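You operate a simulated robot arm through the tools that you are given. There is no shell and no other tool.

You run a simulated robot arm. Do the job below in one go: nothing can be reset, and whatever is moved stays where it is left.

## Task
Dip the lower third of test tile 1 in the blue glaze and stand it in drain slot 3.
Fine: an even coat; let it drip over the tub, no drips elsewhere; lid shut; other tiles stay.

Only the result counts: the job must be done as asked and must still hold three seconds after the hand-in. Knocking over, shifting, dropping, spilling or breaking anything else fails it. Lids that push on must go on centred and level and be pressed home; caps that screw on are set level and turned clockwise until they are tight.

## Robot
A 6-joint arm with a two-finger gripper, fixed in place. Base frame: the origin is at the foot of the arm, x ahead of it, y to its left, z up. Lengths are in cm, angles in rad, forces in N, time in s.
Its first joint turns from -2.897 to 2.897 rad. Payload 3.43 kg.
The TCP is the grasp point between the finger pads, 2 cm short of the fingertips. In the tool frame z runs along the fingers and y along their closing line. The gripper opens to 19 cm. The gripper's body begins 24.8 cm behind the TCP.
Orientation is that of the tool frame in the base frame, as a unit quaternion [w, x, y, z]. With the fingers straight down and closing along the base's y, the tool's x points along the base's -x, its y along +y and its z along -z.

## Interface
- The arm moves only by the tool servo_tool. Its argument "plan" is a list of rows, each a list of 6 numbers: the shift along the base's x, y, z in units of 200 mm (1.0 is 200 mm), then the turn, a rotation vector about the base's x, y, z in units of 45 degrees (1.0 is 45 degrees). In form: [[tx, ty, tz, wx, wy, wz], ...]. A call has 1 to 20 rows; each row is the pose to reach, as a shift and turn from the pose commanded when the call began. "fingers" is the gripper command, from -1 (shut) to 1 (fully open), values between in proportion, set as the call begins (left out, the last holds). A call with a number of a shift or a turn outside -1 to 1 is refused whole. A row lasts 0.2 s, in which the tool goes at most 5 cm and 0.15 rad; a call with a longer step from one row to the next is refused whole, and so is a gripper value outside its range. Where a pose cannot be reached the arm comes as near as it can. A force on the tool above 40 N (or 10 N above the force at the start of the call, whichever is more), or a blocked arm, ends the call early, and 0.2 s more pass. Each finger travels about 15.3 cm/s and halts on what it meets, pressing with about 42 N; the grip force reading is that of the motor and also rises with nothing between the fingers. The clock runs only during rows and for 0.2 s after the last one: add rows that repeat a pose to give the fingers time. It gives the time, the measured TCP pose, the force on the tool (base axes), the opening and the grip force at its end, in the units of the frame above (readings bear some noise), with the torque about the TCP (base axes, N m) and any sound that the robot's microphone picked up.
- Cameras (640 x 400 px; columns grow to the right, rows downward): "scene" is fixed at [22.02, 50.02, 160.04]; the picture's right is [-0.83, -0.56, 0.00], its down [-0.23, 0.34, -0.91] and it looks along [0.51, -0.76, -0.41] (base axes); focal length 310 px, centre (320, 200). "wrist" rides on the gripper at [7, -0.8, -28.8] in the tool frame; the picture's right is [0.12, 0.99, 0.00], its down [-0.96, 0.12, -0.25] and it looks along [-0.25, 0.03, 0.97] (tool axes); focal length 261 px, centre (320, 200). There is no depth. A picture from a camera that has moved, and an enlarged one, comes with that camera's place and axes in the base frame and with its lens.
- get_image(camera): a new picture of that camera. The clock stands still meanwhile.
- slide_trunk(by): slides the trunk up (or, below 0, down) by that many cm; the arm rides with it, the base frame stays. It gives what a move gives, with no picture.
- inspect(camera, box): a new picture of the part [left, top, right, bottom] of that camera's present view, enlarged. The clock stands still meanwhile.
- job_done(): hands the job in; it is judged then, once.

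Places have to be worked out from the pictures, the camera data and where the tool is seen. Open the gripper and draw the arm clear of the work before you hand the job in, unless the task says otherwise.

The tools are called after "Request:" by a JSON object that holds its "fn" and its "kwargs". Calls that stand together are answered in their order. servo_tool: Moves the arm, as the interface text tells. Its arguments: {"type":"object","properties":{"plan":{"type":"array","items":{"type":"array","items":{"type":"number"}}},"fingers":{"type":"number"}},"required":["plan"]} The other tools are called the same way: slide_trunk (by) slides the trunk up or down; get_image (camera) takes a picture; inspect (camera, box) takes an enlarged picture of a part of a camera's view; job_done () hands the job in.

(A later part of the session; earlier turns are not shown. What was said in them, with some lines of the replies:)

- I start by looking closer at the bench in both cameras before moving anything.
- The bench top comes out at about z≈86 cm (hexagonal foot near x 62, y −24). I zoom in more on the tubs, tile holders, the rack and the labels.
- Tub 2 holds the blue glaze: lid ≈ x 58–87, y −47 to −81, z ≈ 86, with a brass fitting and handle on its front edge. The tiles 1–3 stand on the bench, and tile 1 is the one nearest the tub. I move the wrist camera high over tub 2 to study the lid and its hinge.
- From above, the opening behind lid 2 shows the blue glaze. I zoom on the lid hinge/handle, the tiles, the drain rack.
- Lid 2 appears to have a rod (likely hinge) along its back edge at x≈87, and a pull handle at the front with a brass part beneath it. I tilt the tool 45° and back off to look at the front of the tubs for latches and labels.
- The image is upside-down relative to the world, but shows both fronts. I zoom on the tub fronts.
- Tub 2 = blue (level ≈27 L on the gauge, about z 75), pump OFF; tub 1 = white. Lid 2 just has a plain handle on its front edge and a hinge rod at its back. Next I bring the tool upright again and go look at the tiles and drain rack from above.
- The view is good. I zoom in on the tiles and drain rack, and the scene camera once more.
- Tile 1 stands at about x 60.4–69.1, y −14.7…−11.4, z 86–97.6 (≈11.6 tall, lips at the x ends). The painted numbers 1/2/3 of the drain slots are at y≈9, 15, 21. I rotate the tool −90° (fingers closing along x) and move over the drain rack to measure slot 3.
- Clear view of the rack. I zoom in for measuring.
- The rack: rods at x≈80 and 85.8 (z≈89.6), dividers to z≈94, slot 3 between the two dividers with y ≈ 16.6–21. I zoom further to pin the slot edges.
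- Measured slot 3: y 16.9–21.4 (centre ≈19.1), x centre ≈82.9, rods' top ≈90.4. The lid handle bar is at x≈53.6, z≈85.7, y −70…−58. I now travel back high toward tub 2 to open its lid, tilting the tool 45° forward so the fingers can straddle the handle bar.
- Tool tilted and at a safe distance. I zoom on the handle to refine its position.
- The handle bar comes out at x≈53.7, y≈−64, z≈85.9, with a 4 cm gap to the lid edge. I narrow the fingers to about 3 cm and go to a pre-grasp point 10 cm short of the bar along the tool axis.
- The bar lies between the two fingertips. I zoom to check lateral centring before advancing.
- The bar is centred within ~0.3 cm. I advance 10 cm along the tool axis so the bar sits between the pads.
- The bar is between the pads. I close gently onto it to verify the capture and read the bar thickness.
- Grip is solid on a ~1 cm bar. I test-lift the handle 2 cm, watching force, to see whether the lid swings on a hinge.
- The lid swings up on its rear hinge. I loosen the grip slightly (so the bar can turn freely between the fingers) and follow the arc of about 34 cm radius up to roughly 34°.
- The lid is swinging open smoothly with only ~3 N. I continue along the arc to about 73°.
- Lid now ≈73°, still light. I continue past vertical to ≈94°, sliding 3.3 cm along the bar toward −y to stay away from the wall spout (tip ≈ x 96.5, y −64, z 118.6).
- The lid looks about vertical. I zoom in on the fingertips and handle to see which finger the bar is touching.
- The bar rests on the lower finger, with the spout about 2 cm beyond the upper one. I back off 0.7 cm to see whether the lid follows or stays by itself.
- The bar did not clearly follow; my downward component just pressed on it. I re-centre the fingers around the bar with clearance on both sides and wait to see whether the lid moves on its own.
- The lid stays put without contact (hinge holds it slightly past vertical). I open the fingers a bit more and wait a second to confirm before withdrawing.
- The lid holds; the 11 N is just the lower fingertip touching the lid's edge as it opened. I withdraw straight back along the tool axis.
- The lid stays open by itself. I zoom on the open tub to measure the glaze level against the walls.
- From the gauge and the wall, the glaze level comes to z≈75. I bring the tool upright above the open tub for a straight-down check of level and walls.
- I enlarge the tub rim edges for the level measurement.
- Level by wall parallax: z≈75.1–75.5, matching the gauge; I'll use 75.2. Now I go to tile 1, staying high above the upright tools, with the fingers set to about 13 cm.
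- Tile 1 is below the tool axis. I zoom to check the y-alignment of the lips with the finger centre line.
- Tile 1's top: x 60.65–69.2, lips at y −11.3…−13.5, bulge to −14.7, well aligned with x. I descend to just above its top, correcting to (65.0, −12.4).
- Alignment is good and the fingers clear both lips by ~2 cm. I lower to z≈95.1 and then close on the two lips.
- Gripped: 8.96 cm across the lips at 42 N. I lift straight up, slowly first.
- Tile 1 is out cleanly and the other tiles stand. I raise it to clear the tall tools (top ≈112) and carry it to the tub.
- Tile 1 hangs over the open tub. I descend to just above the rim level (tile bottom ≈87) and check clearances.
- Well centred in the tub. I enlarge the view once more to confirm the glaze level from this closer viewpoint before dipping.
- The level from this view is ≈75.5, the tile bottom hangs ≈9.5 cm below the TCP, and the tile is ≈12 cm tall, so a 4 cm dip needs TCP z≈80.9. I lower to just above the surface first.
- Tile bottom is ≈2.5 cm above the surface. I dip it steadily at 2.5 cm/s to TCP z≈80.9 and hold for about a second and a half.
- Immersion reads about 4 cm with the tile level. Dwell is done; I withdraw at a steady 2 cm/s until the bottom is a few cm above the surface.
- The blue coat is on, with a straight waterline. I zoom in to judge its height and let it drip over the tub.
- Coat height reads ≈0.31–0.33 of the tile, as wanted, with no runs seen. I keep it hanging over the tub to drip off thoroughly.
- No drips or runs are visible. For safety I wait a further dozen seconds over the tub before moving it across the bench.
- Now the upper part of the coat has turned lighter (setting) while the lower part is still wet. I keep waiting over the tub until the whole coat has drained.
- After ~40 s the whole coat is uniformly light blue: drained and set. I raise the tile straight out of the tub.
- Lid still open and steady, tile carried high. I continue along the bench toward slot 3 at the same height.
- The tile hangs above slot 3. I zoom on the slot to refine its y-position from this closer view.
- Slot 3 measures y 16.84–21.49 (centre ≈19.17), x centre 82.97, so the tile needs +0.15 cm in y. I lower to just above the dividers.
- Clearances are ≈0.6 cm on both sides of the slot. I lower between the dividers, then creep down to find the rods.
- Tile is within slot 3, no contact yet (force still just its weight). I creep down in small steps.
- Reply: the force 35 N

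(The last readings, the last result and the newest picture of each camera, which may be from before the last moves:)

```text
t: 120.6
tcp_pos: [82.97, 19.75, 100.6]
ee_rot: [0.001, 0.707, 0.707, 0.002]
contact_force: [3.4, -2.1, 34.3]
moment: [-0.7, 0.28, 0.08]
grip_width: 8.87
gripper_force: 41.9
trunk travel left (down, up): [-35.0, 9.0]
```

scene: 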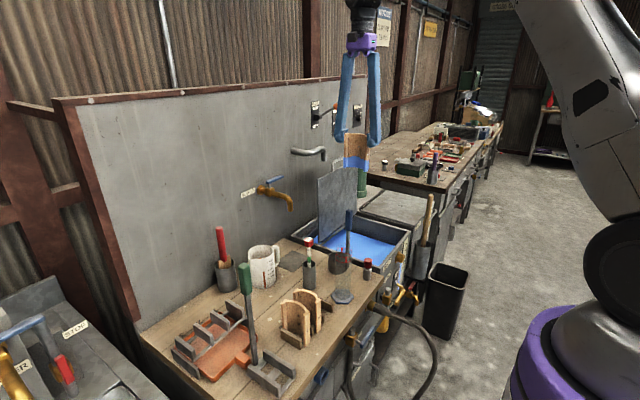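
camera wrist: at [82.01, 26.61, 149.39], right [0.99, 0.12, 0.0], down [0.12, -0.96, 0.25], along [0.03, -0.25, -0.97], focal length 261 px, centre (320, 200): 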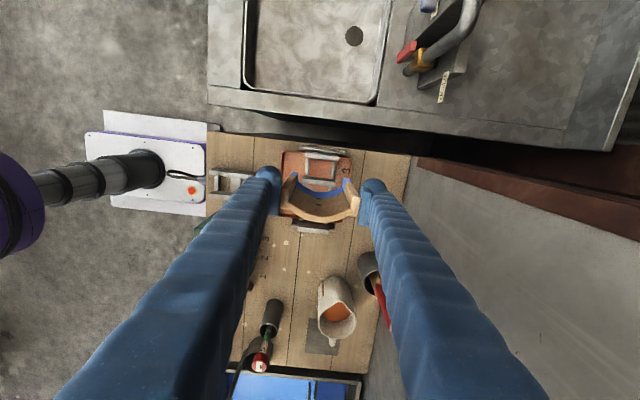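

Contact with the rods at TCP z≈100.55; the second step pressed to 34 N, so I relieve it upward by 0.35 cm.

Request:
{"fn": "servo_tool", "kwargs": {"plan": [[0, 0, 0.01, 0, 0, 0], [0, 0, 0.017, 0, 0, 0], [0, 0, 0.017, 0, 0, 0]]}}

Request:
{"fn": "inspect", "kwargs": {"camera": "scene", "box": [160, 290, 250, 380]}}

Request:
{"fn": "inspect", "kwargs": {"camera": "wrist", "box": [260, 120, 400, 240]}}

```text
t: 121.4
tcp_pos: [82.82, 19.8, 100.61]
ee_rot: [0.0, 0.707, 0.707, 0.0]
contact_force: [6.5, -0.5, 14.5]
moment: [-0.16, -1.22, 0.09]
grip_width: 8.86
gripper_force: 41.9
trunk travel left (down, up): [-35.0, 9.0]
```

```text
4.44 times, centred on (205, 335) of scene
camera zoom: at [22.02, 50.02, 160.04], right [-0.83, -0.56, 0.0], down [-0.23, 0.34, -0.91], along [0.51, -0.76, -0.41], focal length 1378 px, centre (831, -400)
```

zoom: 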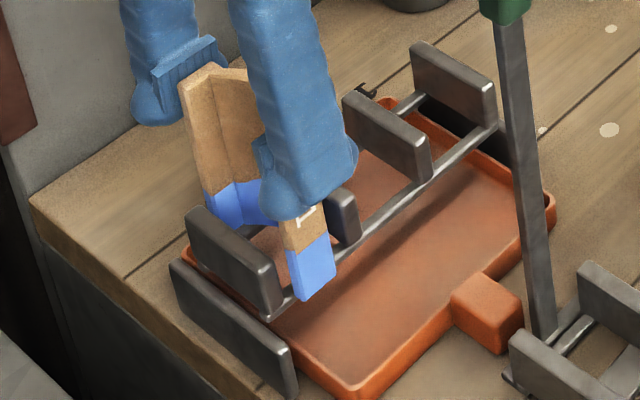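

```text
3.33 times, centred on (330, 180) of wrist
camera zoom: at [81.93, 26.79, 129.35], right [0.99, 0.12, 0.0], down [0.12, -0.96, 0.25], along [0.03, -0.25, -0.97], focal length 869 px, centre (287, 267)
```

zoom: 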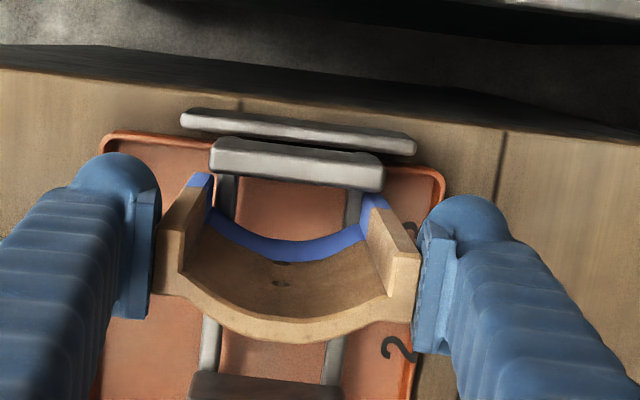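

Residual 14 N remains; I ease up another 0.15 cm so the tile rests with little load before release.

Request:
{"fn": "servo_tool", "kwargs": {"plan": [[0, 0, 0.005, 0, 0, 0], [0, 0, 0.0075, 0, 0, 0], [0, 0, 0.0075, 0, 0, 0]]}}

```text
t: 122.2
tcp_pos: [82.76, 19.77, 100.6]
ee_rot: [-0.001, 0.707, 0.707, -0.002]
contact_force: [-0.5, 0.3, -1.9]
moment: [0.02, 0.04, 0.02]
grip_width: 8.88
gripper_force: 42.0
trunk travel left (down, up): [-35.0, 9.0]
```

Now the tile hangs free within ~0.1 cm of the rods. I lower by 0.1 cm to touch lightly.

Request:
{"fn": "servo_tool", "kwargs": {"plan": [[0, 0, -0.005, 0, 0, 0], [0, 0, -0.005, 0, 0, 0]]}}

```text
t: 122.8
tcp_pos: [82.88, 19.73, 100.59]
ee_rot: [-0.001, 0.707, 0.707, -0.001]
contact_force: [-0.3, -0.1, -2.8]
moment: [0.03, -0.02, -0.02]
grip_width: 8.88
gripper_force: 42.2
trunk travel left (down, up): [-35.0, 9.0]
```

Request:
{"fn": "servo_tool", "kwargs": {"plan": [[0, 0, -0.005, 0, 0, 0], [0, 0, -0.005, 0, 0, 0]]}}

```text
t: 123.4
tcp_pos: [82.78, 19.81, 100.57]
ee_rot: [0.001, 0.707, 0.707, 0.0]
contact_force: [0.2, 0.8, 3.4]
moment: [-0.07, 0.21, -0.04]
grip_width: 8.86
gripper_force: 42.3
trunk travel left (down, up): [-35.0, 9.0]
```

Light contact (≈6 N load). I open the fingers just a little first, to let the tile stand freely in the slot.

Request:
{"fn": "servo_tool", "kwargs": {"plan": [[0, 0, 0, 0, 0, 0], [0, 0, 0, 0, 0, 0], [0, 0, 0, 0, 0, 0], [0, 0, 0, 0, 0, 0]], "fingers": 0.05}}

Request:
{"fn": "inspect", "kwargs": {"camera": "wrist", "box": [260, 120, 400, 240]}}

Request:
{"fn": "inspect", "kwargs": {"camera": "scene", "box": [160, 290, 250, 380]}}

```text
t: 124.4
tcp_pos: [82.73, 19.61, 100.41]
ee_rot: [0.001, 0.707, 0.707, 0.0]
contact_force: [-0.6, -0.3, 0.0]
moment: [0.0, 0.03, 0.01]
grip_width: 10.01
gripper_force: 0.1
trunk travel left (down, up): [-35.0, 9.0]
```

```text
3.33 times, centred on (330, 180) of wrist
camera zoom: at [81.97, 26.78, 129.3], right [0.99, 0.12, 0.0], down [0.12, -0.96, 0.25], along [0.03, -0.25, -0.97], focal length 869 px, centre (287, 267)
```

zoom: 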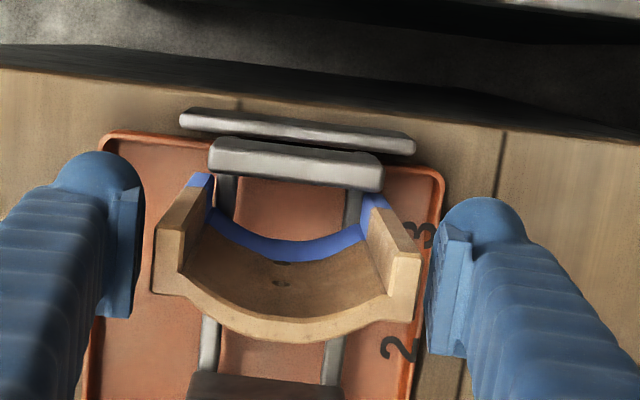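

```text
4.44 times, centred on (205, 335) of scene
camera zoom: at [22.02, 50.02, 160.04], right [-0.83, -0.56, 0.0], down [-0.23, 0.34, -0.91], along [0.51, -0.76, -0.41], focal length 1378 px, centre (831, -400)
```

zoom: 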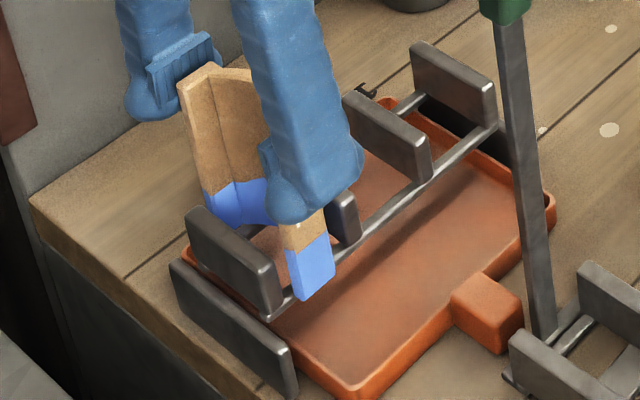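

The tile stands by itself in slot 3. I open a bit more and rise straight up.

Request:
{"fn": "servo_tool", "kwargs": {"plan": [[0, 0, 0, 0, 0, 0], [0, 0, 0, 0, 0, 0], [0, 0, 0.05, 0, 0, 0], [0, 0, 0.15, 0, 0, 0], [0, 0, 0.3, 0, 0, 0], [0, 0, 0.48, 0, 0, 0], [0, 0, 0.66, 0, 0, 0], [0, 0, 0.84, 0, 0, 0], [0, 0, 1.0, 0, 0, 0]], "fingers": 0.25}}

Request:
{"fn": "inspect", "kwargs": {"camera": "wrist", "box": [260, 120, 400, 240]}}

Request:
{"fn": "inspect", "kwargs": {"camera": "scene", "box": [160, 290, 250, 380]}}

```text
t: 126.4
tcp_pos: [82.84, 19.75, 120.56]
ee_rot: [0.0, 0.708, 0.706, 0.0]
contact_force: [-0.7, 0.4, 1.4]
moment: [0.01, -0.02, -0.04]
grip_width: 11.87
gripper_force: 0.0
trunk travel left (down, up): [-35.0, 9.0]
```

```text
3.33 times, centred on (330, 180) of wrist
camera zoom: at [81.93, 26.76, 149.32], right [0.99, 0.12, 0.0], down [0.12, -0.96, 0.25], along [0.03, -0.25, -0.97], focal length 869 px, centre (287, 267)
```

zoom: 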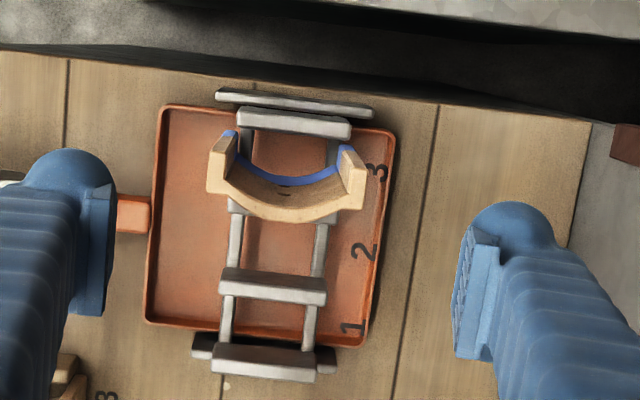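

```text
4.44 times, centred on (205, 335) of scene
camera zoom: at [22.02, 50.02, 160.04], right [-0.83, -0.56, 0.0], down [-0.23, 0.34, -0.91], along [0.51, -0.76, -0.41], focal length 1378 px, centre (831, -400)
```

zoom: 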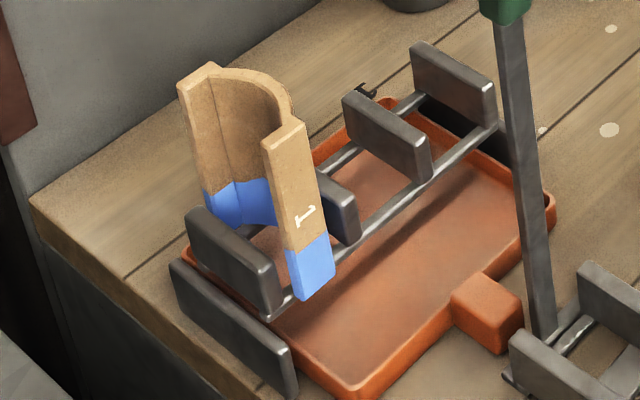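

Tile 1 stands in slot 3 with its lower third blue. Now I return to the tub at safe height to close the lid, fingers narrowed to 3 cm.

Request:
{"fn": "servo_tool", "kwargs": {"plan": [[0, 0, 0.2, 0, 0, 0], [-0.04, -0.12, 0.38, 0, 0, 0], [-0.1, -0.28, 0.52, 0, 0, 0], [-0.16, -0.46, 0.62, 0, 0, 0], [-0.22, -0.64, 0.66, 0, 0, 0], [-0.28, -0.82, 0.67, 0, 0, 0], [-0.34, -0.99, 0.67, 0, 0, 0]], "fingers": -0.684}}

Request:
{"fn": "servo_tool", "kwargs": {"plan": [[-0.05, -0.17, 0, 0, 0, 0], [-0.1, -0.34, 0, 0, 0, 0], [-0.15, -0.51, 0, 0, 0, 0], [-0.2, -0.68, 0, 0, 0, 0], [-0.25, -0.84, 0, 0, 0, 0], [-0.3, -1.0, 0, 0, 0, 0]]}}

Request:
{"fn": "servo_tool", "kwargs": {"plan": [[-0.04, -0.17, 0, 0, 0, 0], [-0.08, -0.34, 0, 0, 0, 0], [-0.12, -0.51, 0, 0, 0, 0], [-0.16, -0.68, 0, 0, 0, 0], [-0.2, -0.84, 0, 0, 0, 0], [-0.24, -1.0, 0, 0, 0, 0]]}}

Request:
{"fn": "servo_tool", "kwargs": {"plan": [[-0.01, -0.17, 0, 0, 0, 0], [-0.02, -0.34, 0.01, 0, 0, 0], [-0.03, -0.51, 0.02, 0, 0, 0], [-0.04, -0.68, 0.03, 0, 0, 0], [-0.05, -0.84, 0.03, 0, 0, 0], [-0.06, -0.9, 0.03, 0, 0, 0]]}}

Request:
{"fn": "get_image", "kwargs": {"camera": "wrist"}}

Request:
{"fn": "get_image", "kwargs": {"camera": "scene"}}

```text
t: 128.0
tcp_pos: [75.83, -0.11, 134.02]
ee_rot: [0.0, 0.706, 0.708, 0.0]
contact_force: [0.0, -0.4, -0.3]
moment: [0.09, -0.06, 0.02]
grip_width: 3.01
gripper_force: 0.0
trunk travel left (down, up): [-35.0, 9.0]
```

```text
t: 129.4
tcp_pos: [70.04, -19.98, 134.02]
ee_rot: [0.0, 0.707, 0.707, 0.0]
contact_force: [-0.6, -0.4, -0.4]
moment: [0.11, -0.03, 0.02]
grip_width: 2.98
gripper_force: 0.0
trunk travel left (down, up): [-35.0, 9.0]
```

```text
t: 130.8
tcp_pos: [65.33, -40.25, 133.82]
ee_rot: [0.0, 0.708, 0.707, 0.0]
contact_force: [0.2, -1.4, 0.8]
moment: [0.1, -0.01, -0.01]
grip_width: 2.99
gripper_force: 0.0
trunk travel left (down, up): [-35.0, 9.0]
```

```text
t: 132.2
tcp_pos: [63.96, -58.13, 134.42]
ee_rot: [0.0, 0.707, 0.707, -0.001]
contact_force: [-0.1, 0.7, 0.7]
moment: [0.06, -0.03, 0.02]
grip_width: 3.02
gripper_force: 0.0
trunk travel left (down, up): [-35.0, 9.0]
```

```text
taken
camera wrist: at [63.13, -51.13, 163.3], right [0.99, 0.12, 0.0], down [0.12, -0.96, 0.25], along [0.03, -0.25, -0.97], focal length 261 px, centre (320, 200)
```

wrist: 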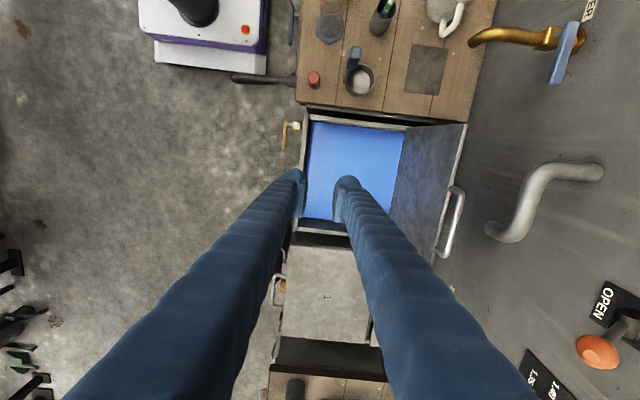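

```text
taken
```

scene: 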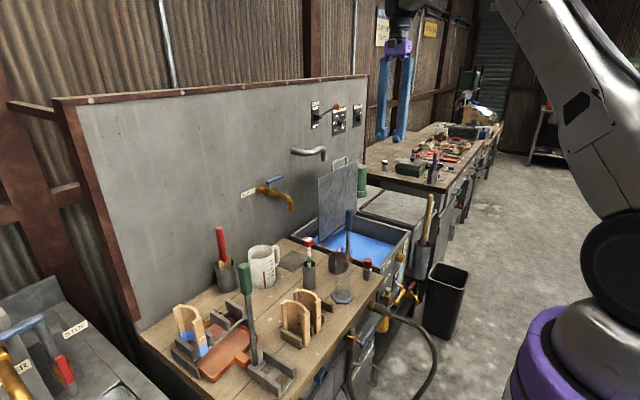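

The lid is unchanged. I tilt the tool forward 45° again and go to the earlier stand-off in front of the handle.

Request:
{"fn": "servo_tool", "kwargs": {"plan": [[0.1, -0.09, -0.02, 0, -0.15, 0], [0.22, -0.15, -0.05, 0, -0.3, 0], [0.34, -0.21, -0.1, 0, -0.44, 0], [0.46, -0.27, -0.15, 0, -0.58, 0], [0.58, -0.33, -0.2, 0, -0.72, 0], [0.7, -0.39, -0.25, 0, -0.86, 0], [0.8225, -0.4455, -0.2925, 0, -1, 0], [0.8225, -0.4455, -0.2925, 0, -1, 0]]}}

Request:
{"fn": "get_image", "kwargs": {"camera": "wrist"}}

Request:
{"fn": "inspect", "kwargs": {"camera": "wrist", "box": [270, 100, 370, 220]}}

```text
t: 134.0
tcp_pos: [80.52, -66.82, 128.73]
ee_rot: [0.271, 0.654, 0.653, 0.27]
contact_force: [0.0, -0.2, 0.1]
moment: [0.01, 0.01, 0.02]
grip_width: 2.99
gripper_force: 0.1
trunk travel left (down, up): [-35.0, 9.0]
```

```text
taken
camera wrist: at [59.47, -59.92, 148.5], right [0.7, 0.12, 0.7], down [-0.09, -0.96, 0.26], along [0.71, -0.25, -0.66], focal length 261 px, centre (320, 200)
```

wrist: 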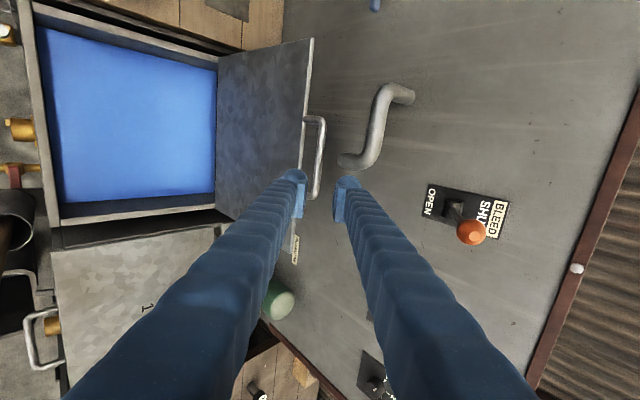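

```text
3.33 times, centred on (320, 160) of wrist
camera zoom: at [59.47, -59.92, 148.5], right [0.7, 0.12, 0.7], down [-0.09, -0.96, 0.26], along [0.71, -0.25, -0.66], focal length 869 px, centre (320, 333)
```

zoom: 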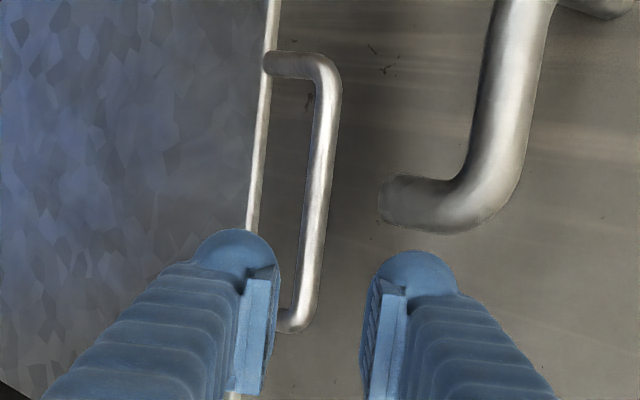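

The bar is 0.4 cm off the tool axis toward the lower finger. I narrow to 2.2 cm, correct, and slide forward so the bar is between the fingers, stopping 0.5 cm short to spare the lid's edge.

Request:
{"fn": "servo_tool", "kwargs": {"plan": [[-0.014, 0, -0.014, 0, 0, 0], [0.08, 0, -0.108, 0, 0, 0], [0.18, 0, -0.208, 0, 0, 0], [0.28, 0, -0.308, 0, 0, 0], [0.36, 0, -0.388, 0, 0, 0], [0.41, 0, -0.438, 0, 0, 0], [0.428, 0, -0.456, 0, 0, 0], [0.428, 0, -0.456, 0, 0, 0]], "fingers": -0.77}}

Request:
{"fn": "inspect", "kwargs": {"camera": "wrist", "box": [270, 100, 370, 240]}}

```text
t: 135.8
tcp_pos: [89.03, -67.05, 119.5]
ee_rot: [0.269, 0.654, 0.653, 0.27]
contact_force: [0.5, -0.1, 0.1]
moment: [0.0, -0.03, 0.02]
grip_width: 2.16
gripper_force: 0.1
trunk travel left (down, up): [-35.0, 9.0]
```

```text
2.86 times, centred on (320, 170) of wrist
camera zoom: at [68.09, -59.95, 139.3], right [0.7, 0.12, 0.7], down [-0.09, -0.96, 0.26], along [0.71, -0.25, -0.67], focal length 745 px, centre (320, 286)
```

zoom: 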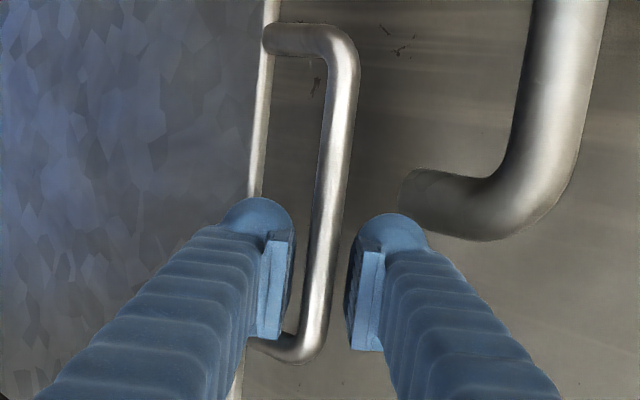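

The bar is captured without contact. I now swing the lid back along the arc, first from ≈93° to ≈60°, moderately slowly.

Request:
{"fn": "servo_tool", "kwargs": {"plan": [[-0.0884, 0, 0.0032, 0, 0, 0], [-0.1768, 0, 0.0015, 0, 0, 0], [-0.265, 0, -0.0046, 0, 0, 0], [-0.3529, 0, -0.0154, 0, 0, 0], [-0.4401, 0, -0.0308, 0, 0, 0], [-0.5263, 0, -0.0507, 0, 0, 0], [-0.6113, 0, -0.075, 0, 0, 0], [-0.6949, 0, -0.1038, 0, 0, 0], [-0.7769, 0, -0.1369, 0, 0, 0], [-0.8572, 0, -0.1744, 0, 0, 0], [-0.9352, 0, -0.2158, 0, 0, 0], [-0.9352, 0, -0.2158, 0, 0, 0]]}}

Request:
{"fn": "get_image", "kwargs": {"camera": "wrist"}}

Request:
{"fn": "inspect", "kwargs": {"camera": "scene", "box": [290, 120, 450, 280]}}

```text
t: 138.4
tcp_pos: [70.2, -67.03, 115.24]
ee_rot: [0.271, 0.653, 0.653, 0.27]
contact_force: [-0.5, -0.1, -0.7]
moment: [-0.03, -0.01, 0.04]
grip_width: 2.19
gripper_force: 0.1
trunk travel left (down, up): [-35.0, 9.0]
```

```text
taken
camera wrist: at [49.26, -59.92, 135.03], right [0.7, 0.12, 0.7], down [-0.09, -0.96, 0.26], along [0.71, -0.25, -0.66], focal length 261 px, centre (320, 200)
```

wrist: 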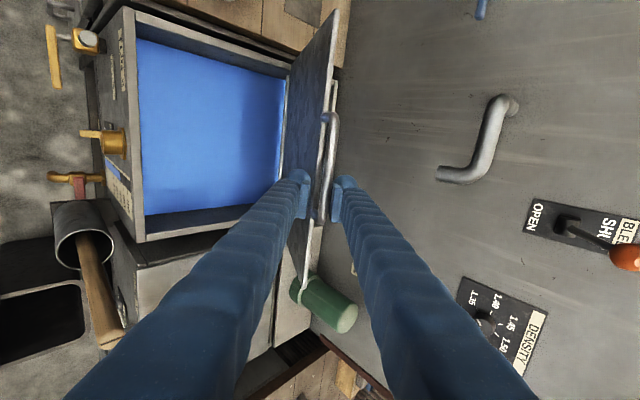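

```text
2.50 times, centred on (370, 200) of scene
camera zoom: at [22.02, 50.02, 160.04], right [-0.83, -0.56, 0.0], down [-0.23, 0.34, -0.91], along [0.51, -0.76, -0.41], focal length 775 px, centre (195, 200)
```

zoom: 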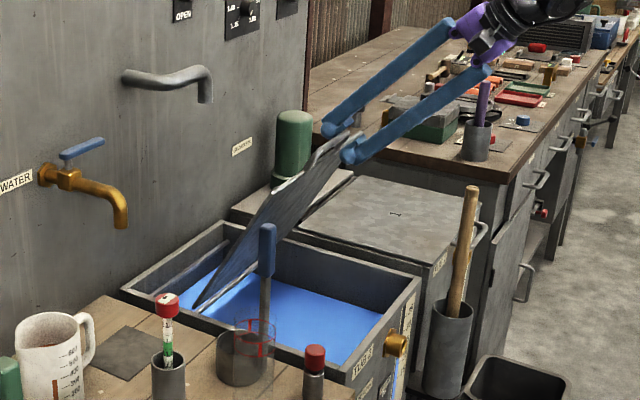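

The lid follows obediently. I continue lowering along the arc to about 18°.

Request:
{"fn": "servo_tool", "kwargs": {"plan": [[-0.0759, 0, -0.0456, 0, 0, 0], [-0.1492, 0, -0.0951, 0, 0, 0], [-0.2199, 0, -0.1484, 0, 0, 0], [-0.2876, 0, -0.2052, 0, 0, 0], [-0.3524, 0, -0.2655, 0, 0, 0], [-0.4139, 0, -0.3292, 0, 0, 0], [-0.4718, 0, -0.396, 0, 0, 0], [-0.5264, 0, -0.4658, 0, 0, 0], [-0.5771, 0, -0.5383, 0, 0, 0], [-0.6239, 0, -0.6133, 0, 0, 0], [-0.6669, 0, -0.6907, 0, 0, 0], [-0.7057, 0, -0.7701, 0, 0, 0], [-0.7402, 0, -0.8516, 0, 0, 0], [-0.7705, 0, -0.9347, 0, 0, 0], [-0.7705, 0, -0.9347, 0, 0, 0]]}}

Request:
{"fn": "inspect", "kwargs": {"camera": "wrist", "box": [250, 80, 390, 240]}}

Request:
{"fn": "inspect", "kwargs": {"camera": "scene", "box": [310, 160, 450, 280]}}

```text
t: 141.6
tcp_pos: [54.9, -66.9, 96.63]
ee_rot: [0.271, 0.654, 0.653, 0.27]
contact_force: [0.2, -0.6, 0.8]
moment: [0.03, 0.01, -0.01]
grip_width: 2.16
gripper_force: 0.2
trunk travel left (down, up): [-35.0, 9.0]
```

```text
2.50 times, centred on (320, 160) of wrist
camera zoom: at [33.91, -59.93, 116.41], right [0.7, 0.12, 0.7], down [-0.09, -0.96, 0.26], along [0.71, -0.25, -0.66], focal length 652 px, centre (320, 300)
```

zoom: 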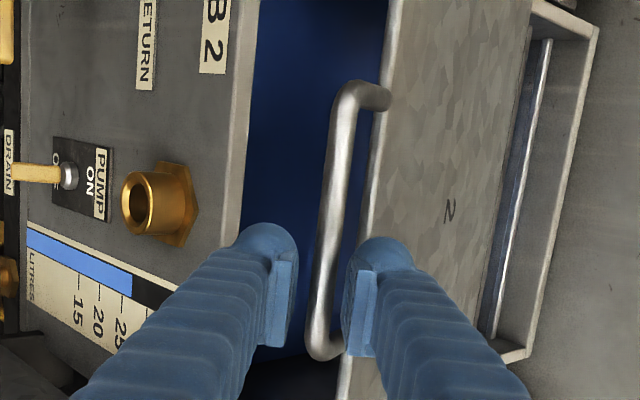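

```text
3.33 times, centred on (380, 220) of scene
camera zoom: at [22.02, 50.02, 160.04], right [-0.83, -0.56, 0.0], down [-0.23, 0.34, -0.91], along [0.51, -0.76, -0.41], focal length 1033 px, centre (120, 133)
```

zoom: 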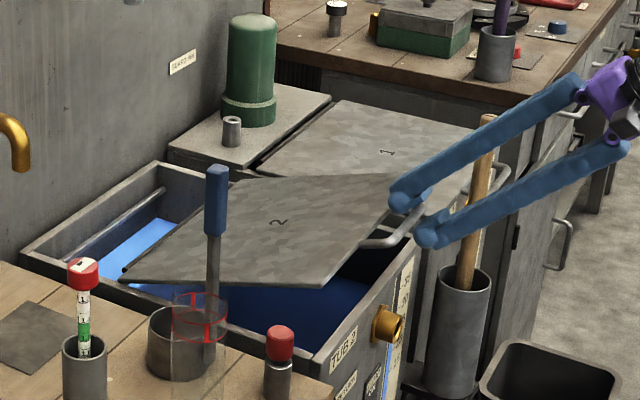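

Lid at ≈18°, bar resting against the upper finger. I lower it the rest of the way gently.

Request:
{"fn": "servo_tool", "kwargs": {"plan": [[-0.0259, 0, -0.0847, 0, 0, 0], [-0.0473, 0, -0.1705, 0, 0, 0], [-0.0642, 0, -0.2574, 0, 0, 0], [-0.0766, 0, -0.3449, 0, 0, 0], [-0.0821, 0, -0.4036, 0, 0, 0], [-0.0857, 0, -0.4626, 0, 0, 0], [-0.0866, 0, -0.495, 0, 0, 0], [-0.0874, 0, -0.5215, 0, 0, 0], [-0.0874, 0, -0.5215, 0, 0, 0]]}}

Request:
{"fn": "inspect", "kwargs": {"camera": "scene", "box": [330, 180, 440, 270]}}

Request:
{"fn": "inspect", "kwargs": {"camera": "wrist", "box": [250, 100, 400, 240]}}

```text
t: 143.6
tcp_pos: [53.3, -67.1, 86.09]
ee_rot: [0.27, 0.653, 0.654, 0.271]
contact_force: [-1.1, -0.1, 0.2]
moment: [-0.01, -0.05, 0.01]
grip_width: 2.17
gripper_force: 0.1
trunk travel left (down, up): [-35.0, 9.0]
```

```text
4.44 times, centred on (385, 225) of scene
camera zoom: at [22.02, 50.02, 160.04], right [-0.83, -0.56, 0.0], down [-0.23, 0.34, -0.91], along [0.51, -0.76, -0.41], focal length 1378 px, centre (31, 89)
```

zoom: 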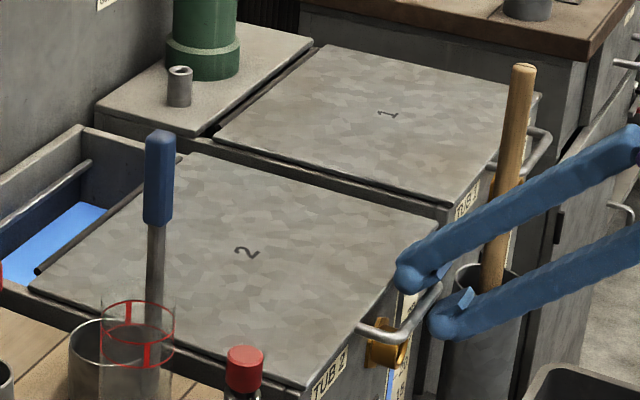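

```text
2.86 times, centred on (325, 170) of wrist
camera zoom: at [32.21, -59.97, 105.95], right [0.7, 0.12, 0.7], down [-0.09, -0.96, 0.26], along [0.71, -0.25, -0.66], focal length 745 px, centre (306, 286)
```

zoom: 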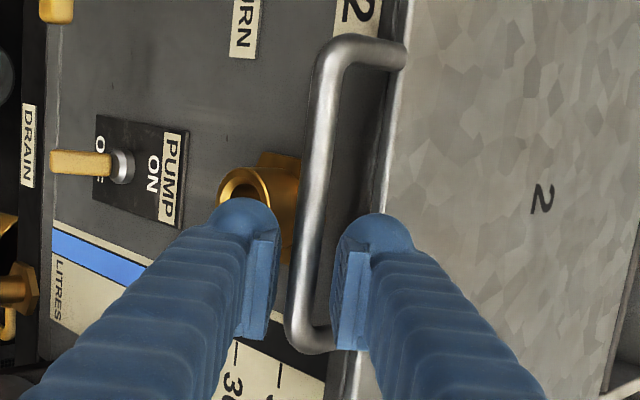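

The lid looks shut. I press down gently with the upper finger on the bar to make sure it is fully home, watching the force.

Request:
{"fn": "servo_tool", "kwargs": {"plan": [[0, 0, -0.012, 0, 0, 0], [0, 0, -0.025, 0, 0, 0], [0, 0, -0.025, 0, 0, 0]]}}

```text
t: 144.4
tcp_pos: [53.16, -67.0, 85.67]
ee_rot: [0.27, 0.653, 0.653, 0.272]
contact_force: [-0.4, 0.8, -0.3]
moment: [0.02, -0.02, 0.02]
grip_width: 2.17
gripper_force: 0.0
trunk travel left (down, up): [-35.0, 9.0]
```

Request:
{"fn": "servo_tool", "kwargs": {"plan": [[0, 0, -0.01, 0, 0, 0], [0, 0, -0.02, 0, 0, 0], [0, 0, -0.02, 0, 0, 0]]}}

Request:
{"fn": "inspect", "kwargs": {"camera": "wrist", "box": [270, 120, 380, 240]}}

```text
t: 145.2
tcp_pos: [53.18, -66.92, 85.26]
ee_rot: [0.271, 0.653, 0.653, 0.27]
contact_force: [1.0, -0.4, 0.6]
moment: [0.02, 0.03, -0.02]
grip_width: 2.18
gripper_force: 0.1
trunk travel left (down, up): [-35.0, 9.0]
```

```text
3.33 times, centred on (325, 180) of wrist
camera zoom: at [32.17, -59.94, 105.05], right [0.7, 0.12, 0.7], down [-0.09, -0.96, 0.26], along [0.71, -0.25, -0.66], focal length 869 px, centre (303, 267)
```

zoom: 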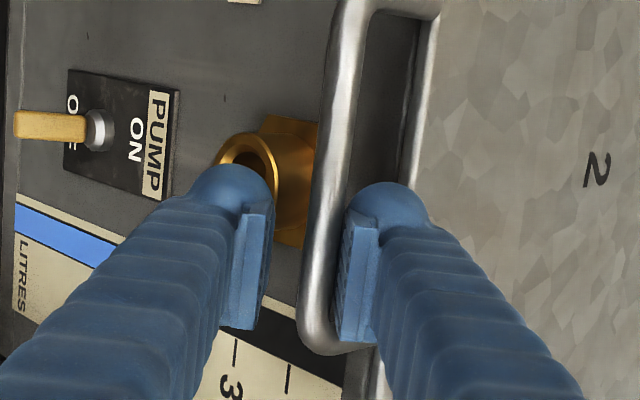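

The bar is now almost touching the upper finger. One more small step to feel contact.

Request:
{"fn": "servo_tool", "kwargs": {"plan": [[0, 0, -0.01, 0, 0, 0], [0, 0, -0.01, 0, 0, 0]]}}

```text
t: 145.8
tcp_pos: [53.22, -66.89, 85.15]
ee_rot: [0.271, 0.653, 0.654, 0.27]
contact_force: [1.4, 0.1, 3.1]
moment: [0.05, -0.03, -0.03]
grip_width: 2.3
gripper_force: 1.2
trunk travel left (down, up): [-35.0, 9.0]
```

Request:
{"fn": "servo_tool", "kwargs": {"plan": [[0, 0, -0.01, 0, 0, 0], [0, 0, -0.01, 0, 0, 0]]}}

```text
t: 146.4
tcp_pos: [53.15, -66.88, 84.78]
ee_rot: [0.27, 0.653, 0.653, 0.271]
contact_force: [2.8, -0.2, 6.3]
moment: [0.08, -0.03, -0.06]
grip_width: 2.52
gripper_force: 3.0
trunk travel left (down, up): [-35.0, 9.0]
```

The reaction rises with the fingers flexing: the lid is on its seat. I re-centre the fingers around the bar, then withdraw along the tool axis.

Request:
{"fn": "servo_tool", "kwargs": {"plan": [[0, 0, 0.02, 0, 0, 0], [0.003, 0, 0.045, 0, 0, 0], [0.005, 0, 0.064, 0, 0, 0], [0.005, 0, 0.064, 0, 0, 0]], "fingers": -0.7}}

Request:
{"fn": "servo_tool", "kwargs": {"plan": [[-0.05, 0, 0.05, 0, 0, 0], [-0.13, 0, 0.13, 0, 0, 0], [-0.22, 0, 0.22, 0, 0, 0], [-0.33, 0, 0.33, 0, 0, 0], [-0.45, 0, 0.45, 0, 0, 0], [-0.45, 0, 0.45, 0, 0, 0]]}}

Request:
{"fn": "get_image", "kwargs": {"camera": "wrist"}}

Request:
{"fn": "inspect", "kwargs": {"camera": "scene", "box": [290, 190, 430, 280]}}

```text
t: 147.4
tcp_pos: [53.22, -67.04, 86.07]
ee_rot: [0.269, 0.654, 0.654, 0.27]
contact_force: [0.0, -0.3, 0.0]
moment: [0.04, 0.02, -0.01]
grip_width: 2.87
gripper_force: 0.1
trunk travel left (down, up): [-35.0, 9.0]
```

```text
t: 148.8
tcp_pos: [44.31, -67.02, 95.2]
ee_rot: [0.271, 0.653, 0.653, 0.271]
contact_force: [-0.9, -0.3, 0.3]
moment: [0.01, 0.05, 0.02]
grip_width: 2.83
gripper_force: 0.1
trunk travel left (down, up): [-35.0, 9.0]
```

```text
taken
camera wrist: at [23.28, -59.96, 114.95], right [0.7, 0.12, 0.7], down [-0.09, -0.96, 0.26], along [0.71, -0.25, -0.66], focal length 261 px, centre (320, 200)
```

wrist: 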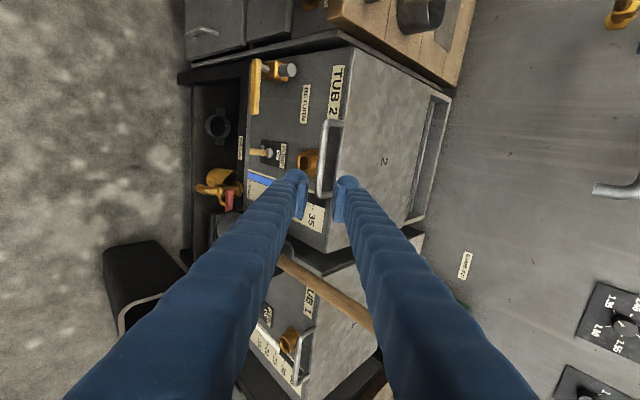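

```text
4.44 times, centred on (360, 235) of scene
camera zoom: at [22.02, 50.02, 160.04], right [-0.83, -0.56, 0.0], down [-0.23, 0.34, -0.91], along [0.51, -0.76, -0.41], focal length 1378 px, centre (142, 44)
```

zoom: 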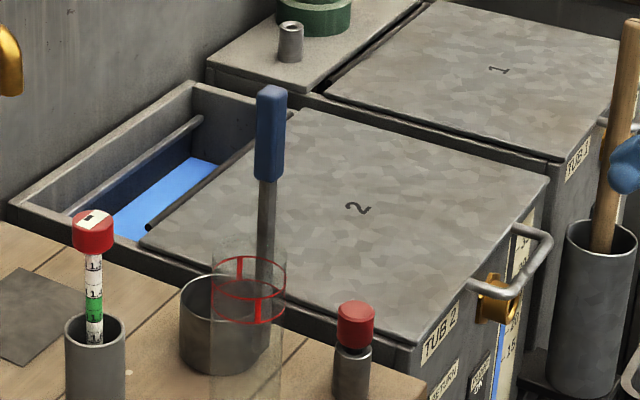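

The lid is back exactly as at the start. I raise and draw the arm clear, righting the tool and opening the gripper.

Request:
{"fn": "servo_tool", "kwargs": {"plan": [[-0.05, 0.02, 0.15, 0, 0, 0], [-0.08, 0.06, 0.33, 0, 0, 0], [-0.08, 0.12, 0.5, 0, 0, 0], [-0.05, 0.2, 0.66, 0, 0.1, 0], [-0.02, 0.3, 0.8, 0, 0.25, 0], [0, 0.42, 0.9, 0, 0.42, 0], [0.02, 0.55, 0.97, 0, 0.6, 0], [0.04, 0.68, 1.0, 0, 0.78, 0], [0.06, 0.8, 1.0, 0, 0.9, 0], [0.08, 0.9, 1.0, 0, 1.0, 0]]}}

Request:
{"fn": "servo_tool", "kwargs": {"plan": [[0, 0.12, 0.2, 0, 0, 0], [0, 0.25, 0.4, 0, 0, 0], [0, 0.38, 0.6, 0, 0, 0], [0, 0.5, 0.8, 0, 0, 0], [0, 0.6, 1.0, 0, 0, 0], [0, 0.6, 1.0, 0, 0, 0]], "fingers": 1}}

Request:
{"fn": "get_image", "kwargs": {"camera": "scene"}}

Request:
{"fn": "get_image", "kwargs": {"camera": "wrist"}}

Request:
{"fn": "inspect", "kwargs": {"camera": "scene", "box": [160, 260, 340, 390]}}

```text
t: 151.0
tcp_pos: [46.0, -48.95, 115.16]
ee_rot: [-0.001, 0.707, 0.707, -0.002]
contact_force: [0.4, 0.9, -0.4]
moment: [-0.03, 0.06, 0.01]
grip_width: 2.87
gripper_force: 0.1
trunk travel left (down, up): [-35.0, 9.0]
```

```text
t: 152.4
tcp_pos: [45.84, -36.88, 135.07]
ee_rot: [0.0, 0.707, 0.707, 0.0]
contact_force: [1.1, -0.5, -0.1]
moment: [-0.05, 0.06, 0.0]
grip_width: 19.01
gripper_force: 0.1
trunk travel left (down, up): [-35.0, 9.0]
```

```text
taken
```

scene: 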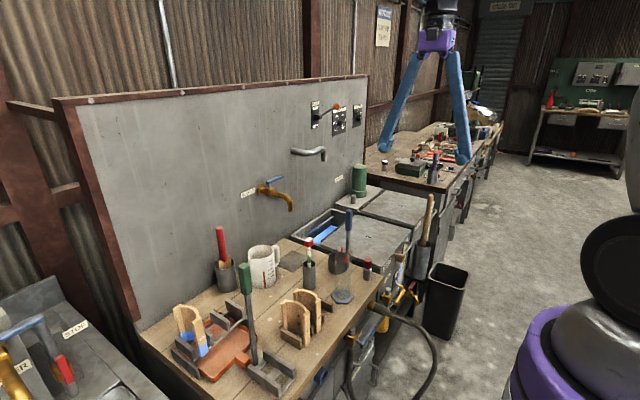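

```text
taken
camera wrist: at [45.06, -29.83, 163.98], right [0.99, 0.12, 0.0], down [0.12, -0.96, 0.25], along [0.03, -0.25, -0.97], focal length 261 px, centre (320, 200)
```

wrist: 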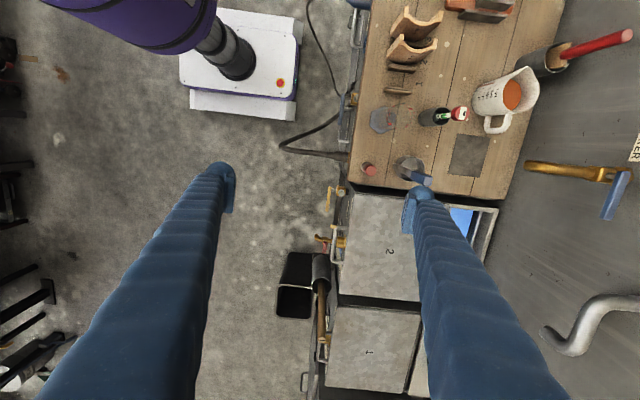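

```text
3.08 times, centred on (250, 325) of scene
camera zoom: at [22.02, 50.02, 160.04], right [-0.83, -0.56, 0.0], down [-0.23, 0.34, -0.91], along [0.51, -0.76, -0.41], focal length 954 px, centre (535, -185)
```

zoom: 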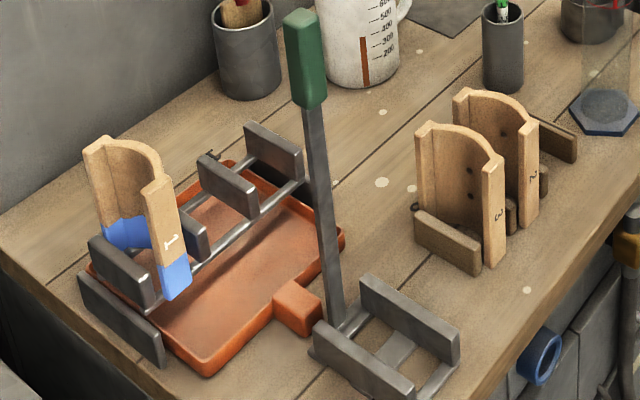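

Tile 1 stands in slot 3, tiles 2 and 3 are untouched, and the lid is shut. I do a last zoom check for drips on the bench and the tile's stance.

Request:
{"fn": "inspect", "kwargs": {"camera": "scene", "box": [160, 295, 230, 375]}}

Request:
{"fn": "inspect", "kwargs": {"camera": "wrist", "box": [300, 0, 560, 320]}}

Request:
{"fn": "inspect", "kwargs": {"camera": "scene", "box": [230, 200, 420, 340]}}

```text
5.00 times, centred on (195, 335) of scene
camera zoom: at [22.02, 50.02, 160.04], right [-0.83, -0.56, 0.0], down [-0.23, 0.34, -0.91], along [0.51, -0.76, -0.41], focal length 1550 px, centre (945, -475)
```

zoom: 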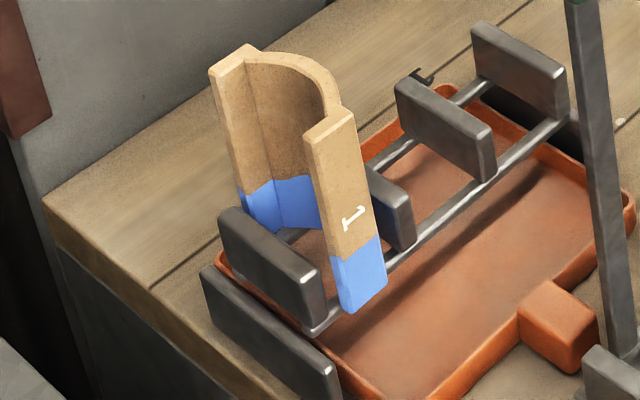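

```text
1.25 times, centred on (430, 160) of wrist
camera zoom: at [45.06, -29.83, 163.98], right [0.99, 0.12, 0.0], down [0.12, -0.96, 0.25], along [0.03, -0.25, -0.97], focal length 326 px, centre (182, 250)
```

zoom: 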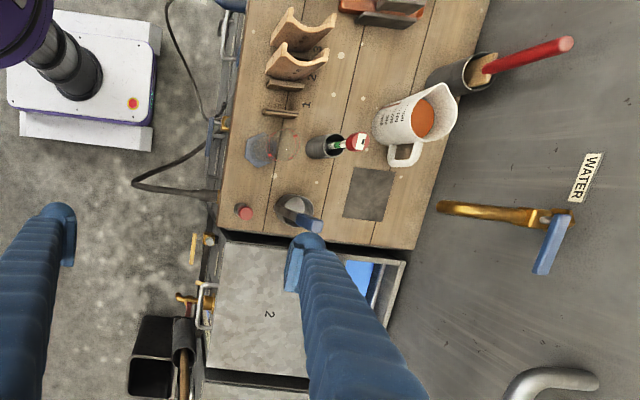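

```text
2.86 times, centred on (325, 270) of scene
camera zoom: at [22.02, 50.02, 160.04], right [-0.83, -0.56, 0.0], down [-0.23, 0.34, -0.91], along [0.51, -0.76, -0.41], focal length 886 px, centre (306, 0)
```

zoom: 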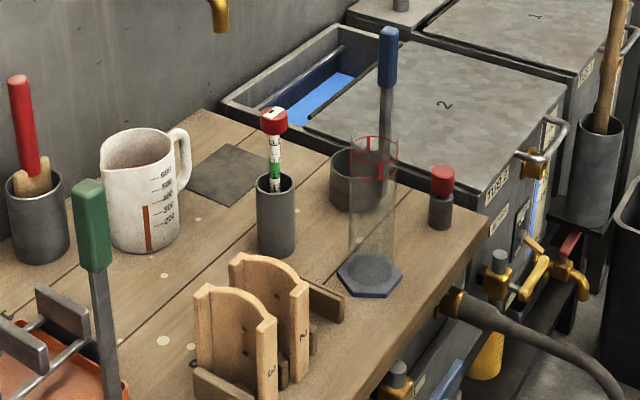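

I see no drips anywhere. The coat is even, tile 1 stands in slot 3, the other tiles and tools have not moved, and the lid is shut. The gripper is open and the arm is clear, so I hand the job in.

Request:
{"fn": "job_done", "kwargs": {}}

```text
The job is handed in.
```

I dipped tile 1 in the blue glaze (tub 2) and stood it in drain slot 3, then handed the job in. I don't have the verdict yet.

- **Dip:** I lowered the tile level, to about 4 cm of its roughly 12 cm height. In the pictures the coat covers about 0.29 to 0.33 of the tile, slightly lower on the back lip than on the front.
- **Coat:** I hung the tile over the tub for about 40 seconds, until the whole coat had turned the same light blue. I saw no runs on the tile and no drips anywhere else.
- **Slot 3:** The tile stands on the rods between the dividers. While setting it down I briefly pressed it onto them with about 34 N, then eased off before releasing. Nothing moved that I could see.
- **Lid:** I opened tub 2's lid for the dip and closed it afterwards, pressing it onto its seat. It looks the same as it did at the start.
- **Everything else:** Tiles 2 and 3 and the tools on the bench are where they were. The gripper is open and the arm is clear of the work.
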